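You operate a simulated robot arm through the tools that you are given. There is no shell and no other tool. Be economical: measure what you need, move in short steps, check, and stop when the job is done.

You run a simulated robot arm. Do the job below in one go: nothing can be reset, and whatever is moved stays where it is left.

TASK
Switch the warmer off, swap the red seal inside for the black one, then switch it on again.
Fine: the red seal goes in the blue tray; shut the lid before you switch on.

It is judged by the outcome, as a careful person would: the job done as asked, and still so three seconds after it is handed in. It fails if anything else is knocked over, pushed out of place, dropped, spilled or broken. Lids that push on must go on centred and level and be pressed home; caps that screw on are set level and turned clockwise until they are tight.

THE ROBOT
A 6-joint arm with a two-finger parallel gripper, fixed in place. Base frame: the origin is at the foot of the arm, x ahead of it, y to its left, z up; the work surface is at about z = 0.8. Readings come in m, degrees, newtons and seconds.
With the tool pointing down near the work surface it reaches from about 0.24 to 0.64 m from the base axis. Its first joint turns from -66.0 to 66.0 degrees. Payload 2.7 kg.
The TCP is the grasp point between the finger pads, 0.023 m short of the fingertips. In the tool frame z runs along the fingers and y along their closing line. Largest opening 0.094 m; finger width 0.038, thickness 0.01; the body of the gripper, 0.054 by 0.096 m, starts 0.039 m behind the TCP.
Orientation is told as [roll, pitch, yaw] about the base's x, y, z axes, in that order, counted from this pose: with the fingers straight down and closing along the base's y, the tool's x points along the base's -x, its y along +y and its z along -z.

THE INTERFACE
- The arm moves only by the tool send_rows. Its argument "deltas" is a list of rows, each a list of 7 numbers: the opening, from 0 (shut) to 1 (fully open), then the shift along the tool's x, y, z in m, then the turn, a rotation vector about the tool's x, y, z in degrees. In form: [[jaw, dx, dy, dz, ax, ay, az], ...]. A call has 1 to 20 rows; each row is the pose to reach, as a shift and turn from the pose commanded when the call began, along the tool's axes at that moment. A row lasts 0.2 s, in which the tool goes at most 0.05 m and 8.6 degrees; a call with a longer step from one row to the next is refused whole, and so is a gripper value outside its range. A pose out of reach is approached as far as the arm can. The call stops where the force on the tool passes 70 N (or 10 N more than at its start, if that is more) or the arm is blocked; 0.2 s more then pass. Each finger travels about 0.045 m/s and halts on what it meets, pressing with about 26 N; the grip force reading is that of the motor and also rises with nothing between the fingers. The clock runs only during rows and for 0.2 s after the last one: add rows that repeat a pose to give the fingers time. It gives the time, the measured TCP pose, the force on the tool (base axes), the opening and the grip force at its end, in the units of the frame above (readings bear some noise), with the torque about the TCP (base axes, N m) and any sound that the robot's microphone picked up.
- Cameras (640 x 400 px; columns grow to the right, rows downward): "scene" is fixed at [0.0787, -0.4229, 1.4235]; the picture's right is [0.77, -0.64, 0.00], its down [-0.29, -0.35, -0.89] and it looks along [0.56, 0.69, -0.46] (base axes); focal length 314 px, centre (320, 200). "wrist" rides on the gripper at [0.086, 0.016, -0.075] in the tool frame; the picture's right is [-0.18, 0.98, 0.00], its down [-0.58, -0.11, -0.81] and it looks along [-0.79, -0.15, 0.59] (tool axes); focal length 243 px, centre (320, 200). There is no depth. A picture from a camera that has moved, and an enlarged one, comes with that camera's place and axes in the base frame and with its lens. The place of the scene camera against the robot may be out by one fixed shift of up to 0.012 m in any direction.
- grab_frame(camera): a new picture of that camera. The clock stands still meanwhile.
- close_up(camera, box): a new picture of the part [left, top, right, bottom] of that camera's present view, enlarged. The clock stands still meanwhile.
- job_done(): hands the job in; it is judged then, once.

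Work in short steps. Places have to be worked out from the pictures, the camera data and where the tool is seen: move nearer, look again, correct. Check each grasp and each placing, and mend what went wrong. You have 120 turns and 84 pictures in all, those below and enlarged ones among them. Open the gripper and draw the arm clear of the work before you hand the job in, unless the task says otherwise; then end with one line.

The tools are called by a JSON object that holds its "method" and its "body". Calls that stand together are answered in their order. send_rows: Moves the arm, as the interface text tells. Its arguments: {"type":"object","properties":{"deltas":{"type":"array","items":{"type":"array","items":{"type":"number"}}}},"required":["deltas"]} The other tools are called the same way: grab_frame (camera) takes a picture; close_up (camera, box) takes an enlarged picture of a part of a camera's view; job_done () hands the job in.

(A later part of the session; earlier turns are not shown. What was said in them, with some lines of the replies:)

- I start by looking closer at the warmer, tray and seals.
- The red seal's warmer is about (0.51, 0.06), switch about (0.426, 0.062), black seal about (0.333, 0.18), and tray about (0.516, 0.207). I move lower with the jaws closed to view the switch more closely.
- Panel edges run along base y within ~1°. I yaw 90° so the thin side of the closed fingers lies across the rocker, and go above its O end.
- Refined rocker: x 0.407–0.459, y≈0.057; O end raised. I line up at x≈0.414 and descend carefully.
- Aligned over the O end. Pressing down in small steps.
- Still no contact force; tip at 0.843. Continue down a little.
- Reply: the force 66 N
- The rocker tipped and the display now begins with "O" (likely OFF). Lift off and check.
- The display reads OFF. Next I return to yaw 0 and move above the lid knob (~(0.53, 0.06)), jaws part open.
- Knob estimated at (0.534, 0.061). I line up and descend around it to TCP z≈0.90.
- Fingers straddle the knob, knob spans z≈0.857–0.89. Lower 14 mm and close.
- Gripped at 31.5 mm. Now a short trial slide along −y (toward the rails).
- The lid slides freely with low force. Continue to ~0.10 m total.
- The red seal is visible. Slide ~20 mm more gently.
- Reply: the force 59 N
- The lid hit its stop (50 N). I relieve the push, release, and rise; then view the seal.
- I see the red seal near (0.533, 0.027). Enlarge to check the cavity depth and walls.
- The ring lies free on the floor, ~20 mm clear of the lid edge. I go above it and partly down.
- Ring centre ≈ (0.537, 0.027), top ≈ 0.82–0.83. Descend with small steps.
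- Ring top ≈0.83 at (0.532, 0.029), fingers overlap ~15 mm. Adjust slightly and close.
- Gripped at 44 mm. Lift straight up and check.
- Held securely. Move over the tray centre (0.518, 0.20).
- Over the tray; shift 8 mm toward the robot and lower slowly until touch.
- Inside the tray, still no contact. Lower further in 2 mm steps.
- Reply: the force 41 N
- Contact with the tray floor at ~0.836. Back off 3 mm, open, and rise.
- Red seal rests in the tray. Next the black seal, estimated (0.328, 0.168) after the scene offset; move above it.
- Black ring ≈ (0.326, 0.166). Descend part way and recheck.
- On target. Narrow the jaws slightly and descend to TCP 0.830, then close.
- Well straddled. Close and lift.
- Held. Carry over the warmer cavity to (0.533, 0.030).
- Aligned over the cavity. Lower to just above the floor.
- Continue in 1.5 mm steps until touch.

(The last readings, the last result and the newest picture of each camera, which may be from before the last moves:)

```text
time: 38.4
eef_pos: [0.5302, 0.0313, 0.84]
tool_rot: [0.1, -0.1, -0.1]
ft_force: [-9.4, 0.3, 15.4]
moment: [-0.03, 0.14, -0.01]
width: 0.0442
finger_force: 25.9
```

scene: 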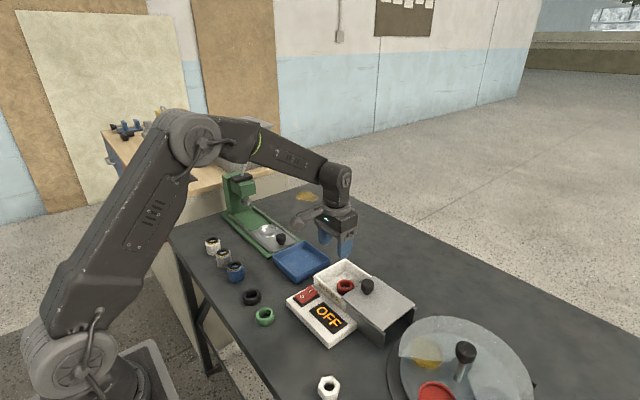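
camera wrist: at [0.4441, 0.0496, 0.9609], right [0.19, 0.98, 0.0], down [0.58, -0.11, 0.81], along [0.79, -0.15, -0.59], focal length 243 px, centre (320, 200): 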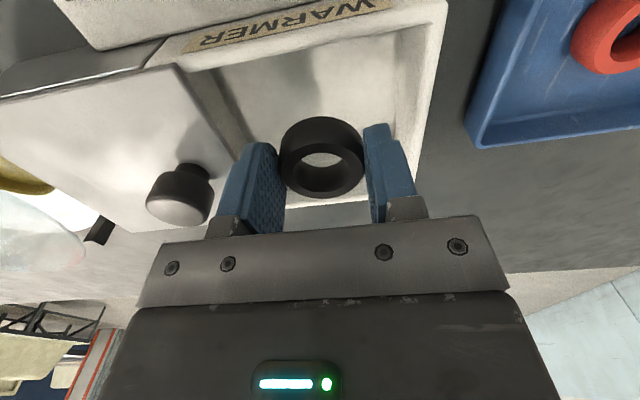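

Touching the floor (15 N). Ease 1 mm, open moderately, and rise straight.

{"method": "send_rows", "body": {"deltas": [[0.2, 0, 0, -0.001, 0, 0, 0], [0.4, 0, 0, -0.001, 0, 0, 0], [0.58, 0, 0, -0.001, 0, 0, 0], [0.58, 0, 0, -0.001, 0, 0, 0], [0.58, 0, 0, -0.02, 0, 0, 0], [0.58, 0, 0, -0.06, 0, 0, 0], [0.58, 0, 0, -0.1, 0, 0, 0]]}}

{"method": "grab_frame", "body": {"camera": "wrist"}}

```text
time: 40.0
eef_pos: [0.5299, 0.0327, 0.9385]
tool_rot: [0.0, -0.1, -0.2]
ft_force: [0.3, -0.4, 0.5]
moment: [0.02, -0.03, -0.01]
width: 0.0543
finger_force: 0.1
```

```text
42 pictures are left
camera wrist: at [0.4426, 0.0508, 1.0125], right [0.19, 0.98, 0.0], down [0.58, -0.11, 0.81], along [0.79, -0.15, -0.59], focal length 243 px, centre (320, 200)
```

wrist: 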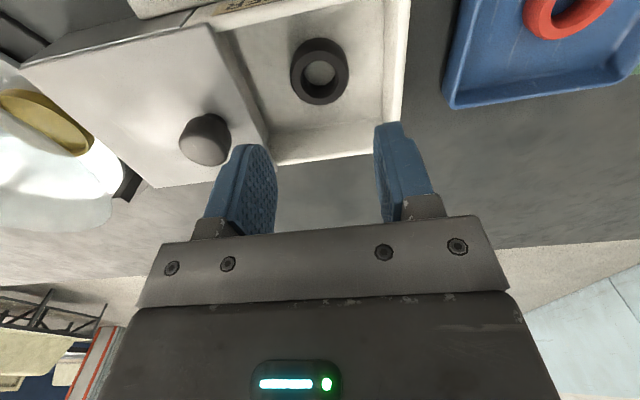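

Black seal in place. Go to the knob (0.535, −0.051), descend and grip.

{"method": "send_rows", "body": {"deltas": [[0.6, -0.005, -0.04, 0, 0, 0, 0], [0.6, -0.005, -0.083, 0, 0, 0, 0], [0.6, -0.005, -0.083, 0.02, 0, 0, 0], [0.6, -0.005, -0.083, 0.035, 0, 0, 0]]}}

{"method": "grab_frame", "body": {"camera": "wrist"}}

```text
time: 41.0
eef_pos: [0.5348, -0.0493, 0.9028]
tool_rot: [0.1, -0.1, -0.1]
ft_force: [0.0, -0.2, 0.5]
moment: [0.01, 0.02, 0.01]
width: 0.0566
finger_force: 0.2
```

```text
41 pictures are left
camera wrist: at [0.4483, -0.0316, 0.9779], right [0.19, 0.98, 0.0], down [0.58, -0.11, 0.81], along [0.79, -0.15, -0.59], focal length 243 px, centre (320, 200)
```

wrist: 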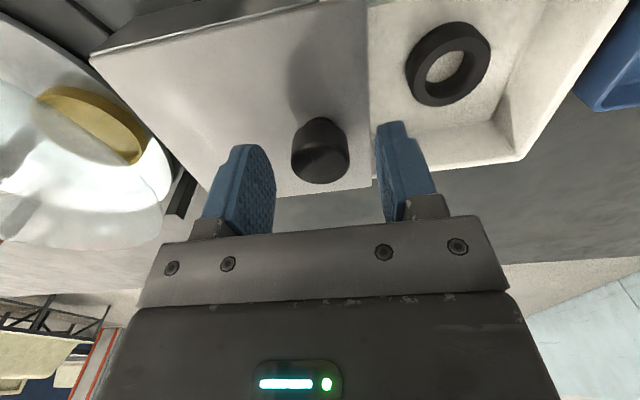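

Knob is centred. Lower 15 mm and grip, then slide +y.

{"method": "send_rows", "body": {"deltas": [[0.6, 0, 0, 0.008, 0, 0, 0], [0.6, 0, 0, 0.0155, 0, 0, 0], [0.4, 0, 0, 0.0155, 0, 0, 0], [0.2, 0, 0, 0.0155, 0, 0, 0], [0.0, 0, 0, 0.0155, 0, 0, 0], [0.0, 0, 0, 0.0155, 0, 0, 0], [0, 0, 0.01, 0.0155, 0, 0, 0], [0, 0, 0.025, 0.0155, 0, 0, 0], [0, 0, 0.04, 0.0155, 0, 0, 0], [0, 0, 0.055, 0.0155, 0, 0, 0], [0, 0, 0.07, 0.0155, 0, 0, 0], [0, 0, 0.085, 0.0155, 0, 0, 0], [0, 0, 0.095, 0.0155, 0, 0, 0], [0, 0, 0.102, 0.0155, 0, 0, 0]]}}

{"method": "close_up", "body": {"camera": "scene", "box": [260, 220, 420, 340]}}

```text
time: 44.0
eef_pos: [0.5349, 0.0506, 0.8874]
tool_rot: [0.2, 0.1, -0.1]
ft_force: [-20.0, 0.4, 23.8]
moment: [-0.27, -0.41, 0.08]
width: 0.0316
finger_force: 44.9
```

```text
3.33 times, centred on (340, 280) of scene
camera zoom: at [0.0778, -0.423, 1.4235], right [0.77, -0.64, 0.0], down [-0.29, -0.35, -0.89], along [0.57, 0.69, -0.46], focal length 1046 px, centre (253, -67)
```

zoom: 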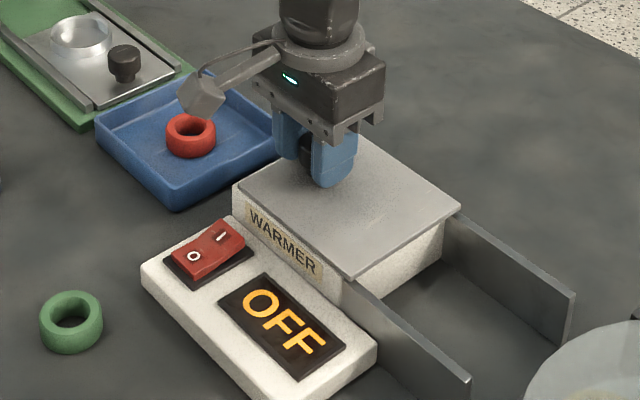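

About 9 mm remain. Push further in small steps until the stop.

{"method": "send_rows", "body": {"deltas": [[0, 0, 0.003, -0.001, 0, 0, 0], [0, 0, 0.006, -0.001, 0, 0, 0], [0, 0, 0.009, -0.001, 0, 0, 0], [0, 0, 0.012, -0.001, 0, 0, 0], [0, 0, 0.015, -0.001, 0, 0, 0]]}}

{"method": "close_up", "body": {"camera": "scene", "box": [260, 220, 420, 340]}}

```text
time: 45.2
eef_pos: [0.5359, 0.06, 0.8881]
tool_rot: [-0.2, 0.4, -0.4]
ft_force: [-11.1, -36.2, -5.7]
moment: [0.1, -0.67, -0.15]
width: 0.0314
finger_force: 44.8
```

```text
3.33 times, centred on (340, 280) of scene
camera zoom: at [0.0784, -0.4239, 1.4232], right [0.77, -0.64, 0.0], down [-0.29, -0.35, -0.89], along [0.56, 0.69, -0.46], focal length 1046 px, centre (253, -67)
```

zoom: 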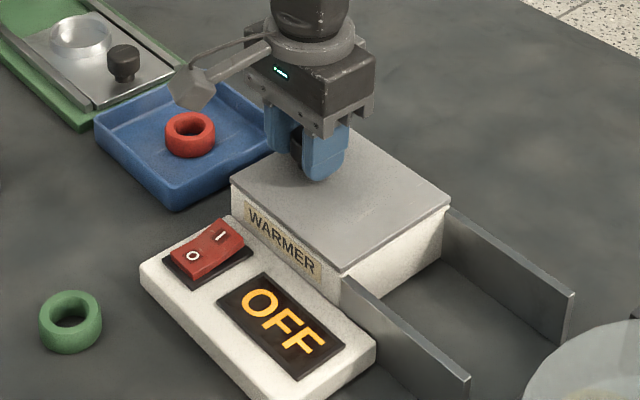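

Stop reached at the original closed position. Release the knob and rise, then turn to yaw 90 above the switch.

{"method": "send_rows", "body": {"deltas": [[0, 0, -0.005, 0, 0, 0, 0], [0.3, 0, -0.005, 0, 0, 0, 0], [0.6, 0, -0.005, 0, 0, 0, 0], [0.6, 0, -0.005, 0, 0, 0, 0], [0.6, 0, -0.005, -0.03, 0, 0, 0], [0.4, 0.02, -0.005, -0.06, 0, 0, -8.2], [0.2, 0.04, -0.005, -0.06, 0, 0, -16.4], [0, 0.06, -0.005, -0.06, 0, 0, -24.6], [0, 0.07, -0.005, -0.06, 0, 0, -32.8], [0, 0.08, -0.005, -0.06, 0, 0, -41], [0, 0.087, -0.005, -0.06, 0, 0, -49.2], [0, 0.09, -0.007, -0.06, 0, 0, -57.4], [0, 0.09, -0.008, -0.06, 0, 0, -65.6], [0, 0.09, -0.01, -0.06, 0, 0, -73.8], [0, 0.09, -0.01, -0.06, 0, 0, -82], [0, 0.09, -0.01, -0.06, 0, 0, -90], [0, 0.09, -0.01, -0.06, 0, 0, -90]]}}

{"method": "grab_frame", "body": {"camera": "wrist"}}

{"method": "close_up", "body": {"camera": "scene", "box": [260, 220, 420, 340]}}

```text
time: 48.8
eef_pos: [0.445, 0.056, 0.949]
tool_rot: [-0.2, -0.1, 90.0]
ft_force: [-0.9, -0.3, -0.9]
moment: [0.0, -0.01, -0.03]
width: 0.0
finger_force: 25.9
```

```text
38 pictures are left
camera wrist: at [0.4291, -0.0285, 1.0227], right [-0.98, 0.18, 0.0], down [0.11, 0.58, 0.81], along [0.15, 0.79, -0.59], focal length 243 px, centre (320, 200)
```

wrist: 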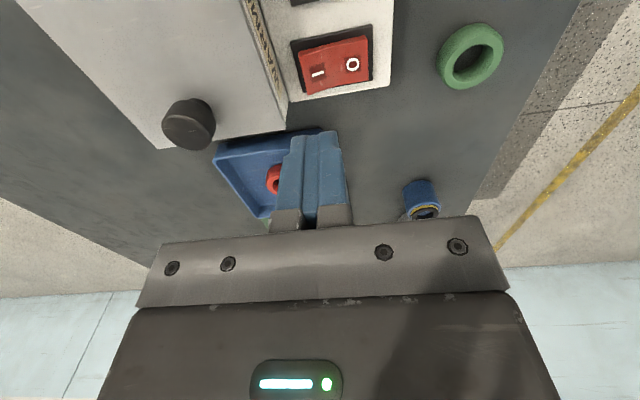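

```text
3.33 times, centred on (340, 280) of scene
camera zoom: at [0.0787, -0.4229, 1.4235], right [0.77, -0.64, 0.0], down [-0.29, -0.35, -0.89], along [0.56, 0.69, -0.46], focal length 1046 px, centre (253, -67)
```

zoom: 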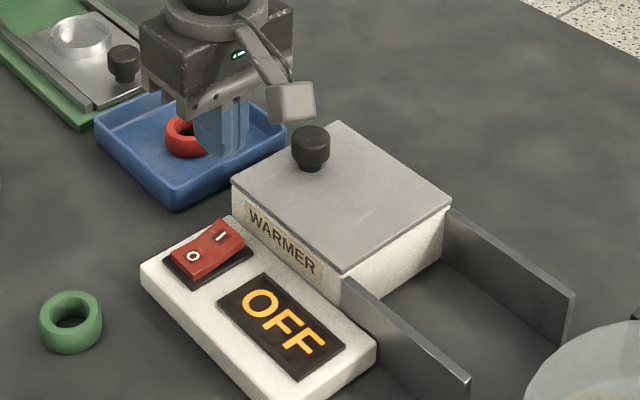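

Lid is shut flush. I end of rocker ends at x≈0.457, box wall ≈0.475; press at x≈0.449. Descend to just above.

{"method": "send_rows", "body": {"deltas": [[0, 0.001, -0.004, 0.02, 0, 0, 0], [0, 0.001, -0.004, 0.045, 0, 0, 0], [0, 0.001, -0.004, 0.065, 0, 0, 0], [0, 0.001, -0.004, 0.075, 0, 0, 0]]}}

{"method": "grab_frame", "body": {"camera": "wrist"}}

{"method": "close_up", "body": {"camera": "scene", "box": [280, 240, 380, 315]}}

```text
time: 49.8
eef_pos: [0.4502, 0.0567, 0.8728]
tool_rot: [-0.1, -0.1, 90.0]
ft_force: [-0.6, -0.5, 0.2]
moment: [0.04, 0.0, 0.01]
width: 0.0002
finger_force: 26.4
```

```text
36 pictures are left
camera wrist: at [0.4337, -0.0284, 0.946], right [-0.98, 0.19, 0.0], down [0.11, 0.58, 0.81], along [0.15, 0.79, -0.59], focal length 243 px, centre (320, 200)
```

wrist: 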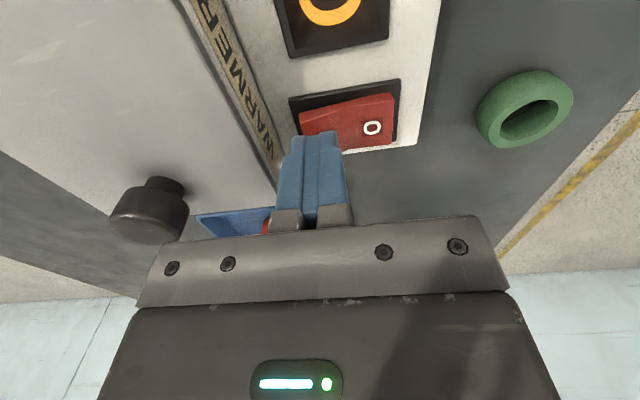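

```text
5.33 times, centred on (330, 278) of scene
camera zoom: at [0.0787, -0.4229, 1.4235], right [0.77, -0.64, 0.0], down [-0.29, -0.35, -0.89], along [0.56, 0.69, -0.46], focal length 1674 px, centre (267, -213)
```

zoom: 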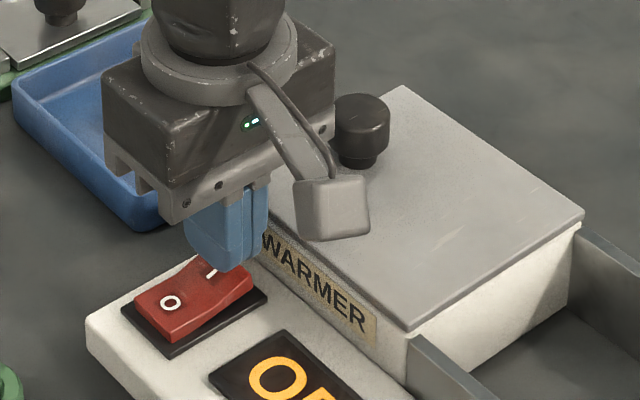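

Clear of wall and lid, aligned over "I". Press down in small steps.

{"method": "send_rows", "body": {"deltas": [[0, 0, 0, 0.003, 0, 0, 0], [0, 0, 0, 0.006, 0, 0, 0], [0, 0, 0, 0.009, 0, 0, 0], [0, 0, 0, 0.011, 0, 0, 0], [0, 0, 0, 0.013, 0, 0, 0], [0, 0, 0, 0.015, 0, 0, 0], [0, 0, 0, 0.017, 0, 0, 0]]}}

{"method": "grab_frame", "body": {"camera": "wrist"}}

```text
time: 51.4
eef_pos: [0.451, 0.055, 0.8585]
tool_rot: [-0.2, -0.1, 90.0]
ft_force: [-6.6, -2.0, 26.0]
moment: [-0.01, 0.4, 0.04]
width: 0.0002
finger_force: 26.1
heard: click
```

```text
34 pictures are left
camera wrist: at [0.4337, -0.0305, 0.9326], right [-0.98, 0.18, 0.0], down [0.11, 0.58, 0.81], along [0.15, 0.79, -0.59], focal length 243 px, centre (320, 200)
```

wrist: 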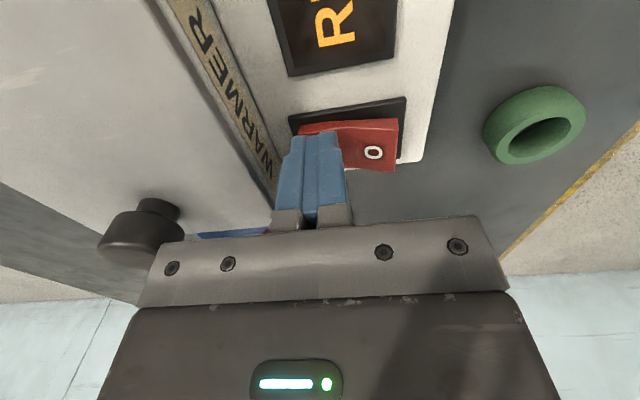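

A click, and the display begins "R" (READY). Lift and draw the arm clear, opening the gripper.

{"method": "send_rows", "body": {"deltas": [[0, 0, 0, -0.03, 0, 0, 0], [0, 0, 0, -0.07, 0, 0, 0], [0.2, 0, 0, -0.11, 0, 0, 0], [0.4, 0, 0.03, -0.15, 0, 0, 0], [0.6, 0, 0.07, -0.19, 0, 0, 0], [0.6, 0, 0.1, -0.22, 0, 0, 0], [0.6, 0, 0.1, -0.22, 0, 0, 0]]}}

{"method": "grab_frame", "body": {"camera": "scene"}}

{"method": "close_up", "body": {"camera": "scene", "box": [230, 220, 430, 370]}}

```text
refused: row 5 steps farther than a row can; nothing moved
```

```text
33 pictures are left
```

scene: 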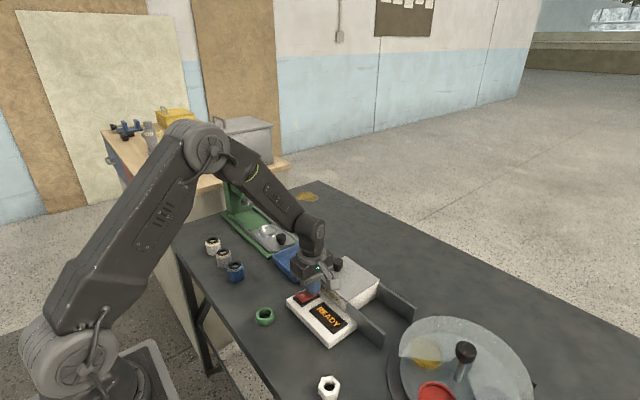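

```text
2.67 times, centred on (330, 295) of scene
camera zoom: at [0.0782, -0.423, 1.4235], right [0.77, -0.64, 0.0], down [-0.29, -0.35, -0.89], along [0.56, 0.69, -0.46], focal length 837 px, centre (293, -53)
```

zoom: 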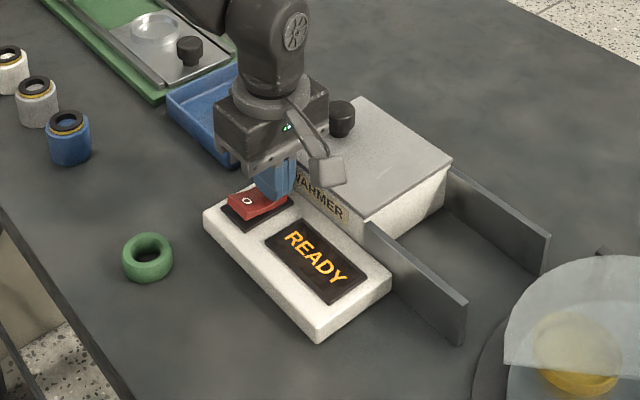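

The step was too long; READY is displayed. I resend with shorter steps.

{"method": "send_rows", "body": {"deltas": [[0, 0, 0, -0.03, 0, 0, 0], [0, 0, 0, -0.07, 0, 0, 0], [0.2, 0, 0, -0.11, 0, 0, 0], [0.4, 0, 0.02, -0.15, 0, 0, 0], [0.6, 0, 0.045, -0.18, 0, 0, 0], [0.6, 0, 0.075, -0.2, 0, 0, 0], [0.6, 0, 0.1, -0.22, 0, 0, 0], [0.6, 0, 0.1, -0.22, 0, 0, 0]]}}

{"method": "close_up", "body": {"camera": "scene", "box": [230, 220, 430, 370]}}

{"method": "grab_frame", "body": {"camera": "wrist"}}

```text
time: 53.2
eef_pos: [0.3506, 0.0556, 1.0761]
tool_rot: [0.1, -0.1, 89.9]
ft_force: [-1.0, -0.8, -1.1]
moment: [-0.01, 0.02, -0.01]
width: 0.0565
finger_force: 0.0
```

```text
2.67 times, centred on (330, 295) of scene
camera zoom: at [0.0787, -0.4229, 1.4235], right [0.77, -0.64, 0.0], down [-0.29, -0.35, -0.89], along [0.56, 0.69, -0.46], focal length 837 px, centre (293, -53)
```

zoom: 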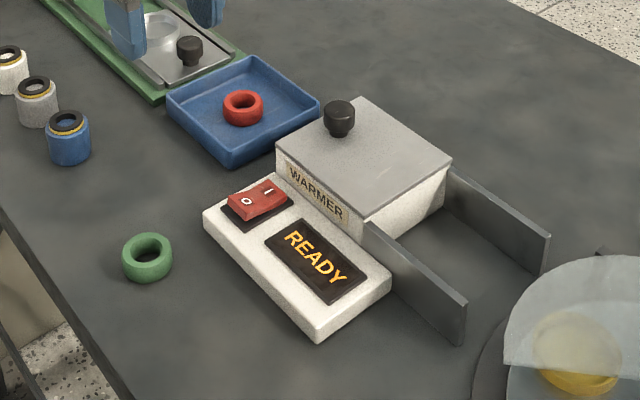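

```text
30 pictures are left
camera wrist: at [0.3343, -0.0298, 1.1504], right [-0.98, 0.19, 0.0], down [0.11, 0.58, 0.81], along [0.15, 0.79, -0.59], focal length 243 px, centre (320, 200)
```

wrist: 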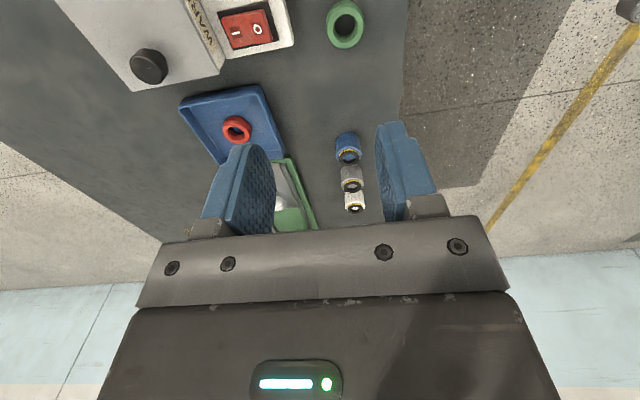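

Everything is in place: the lid is shut, the display reads READY, the red seal is in the blue tray, and the arm is clear. Handing in.

{"method": "job_done", "body": {}}

```text
The job is handed in.
```

I switched the warmer off, put the red seal in the blue tray and the black seal inside, then shut the lid and switched it back on; the display reads READY.
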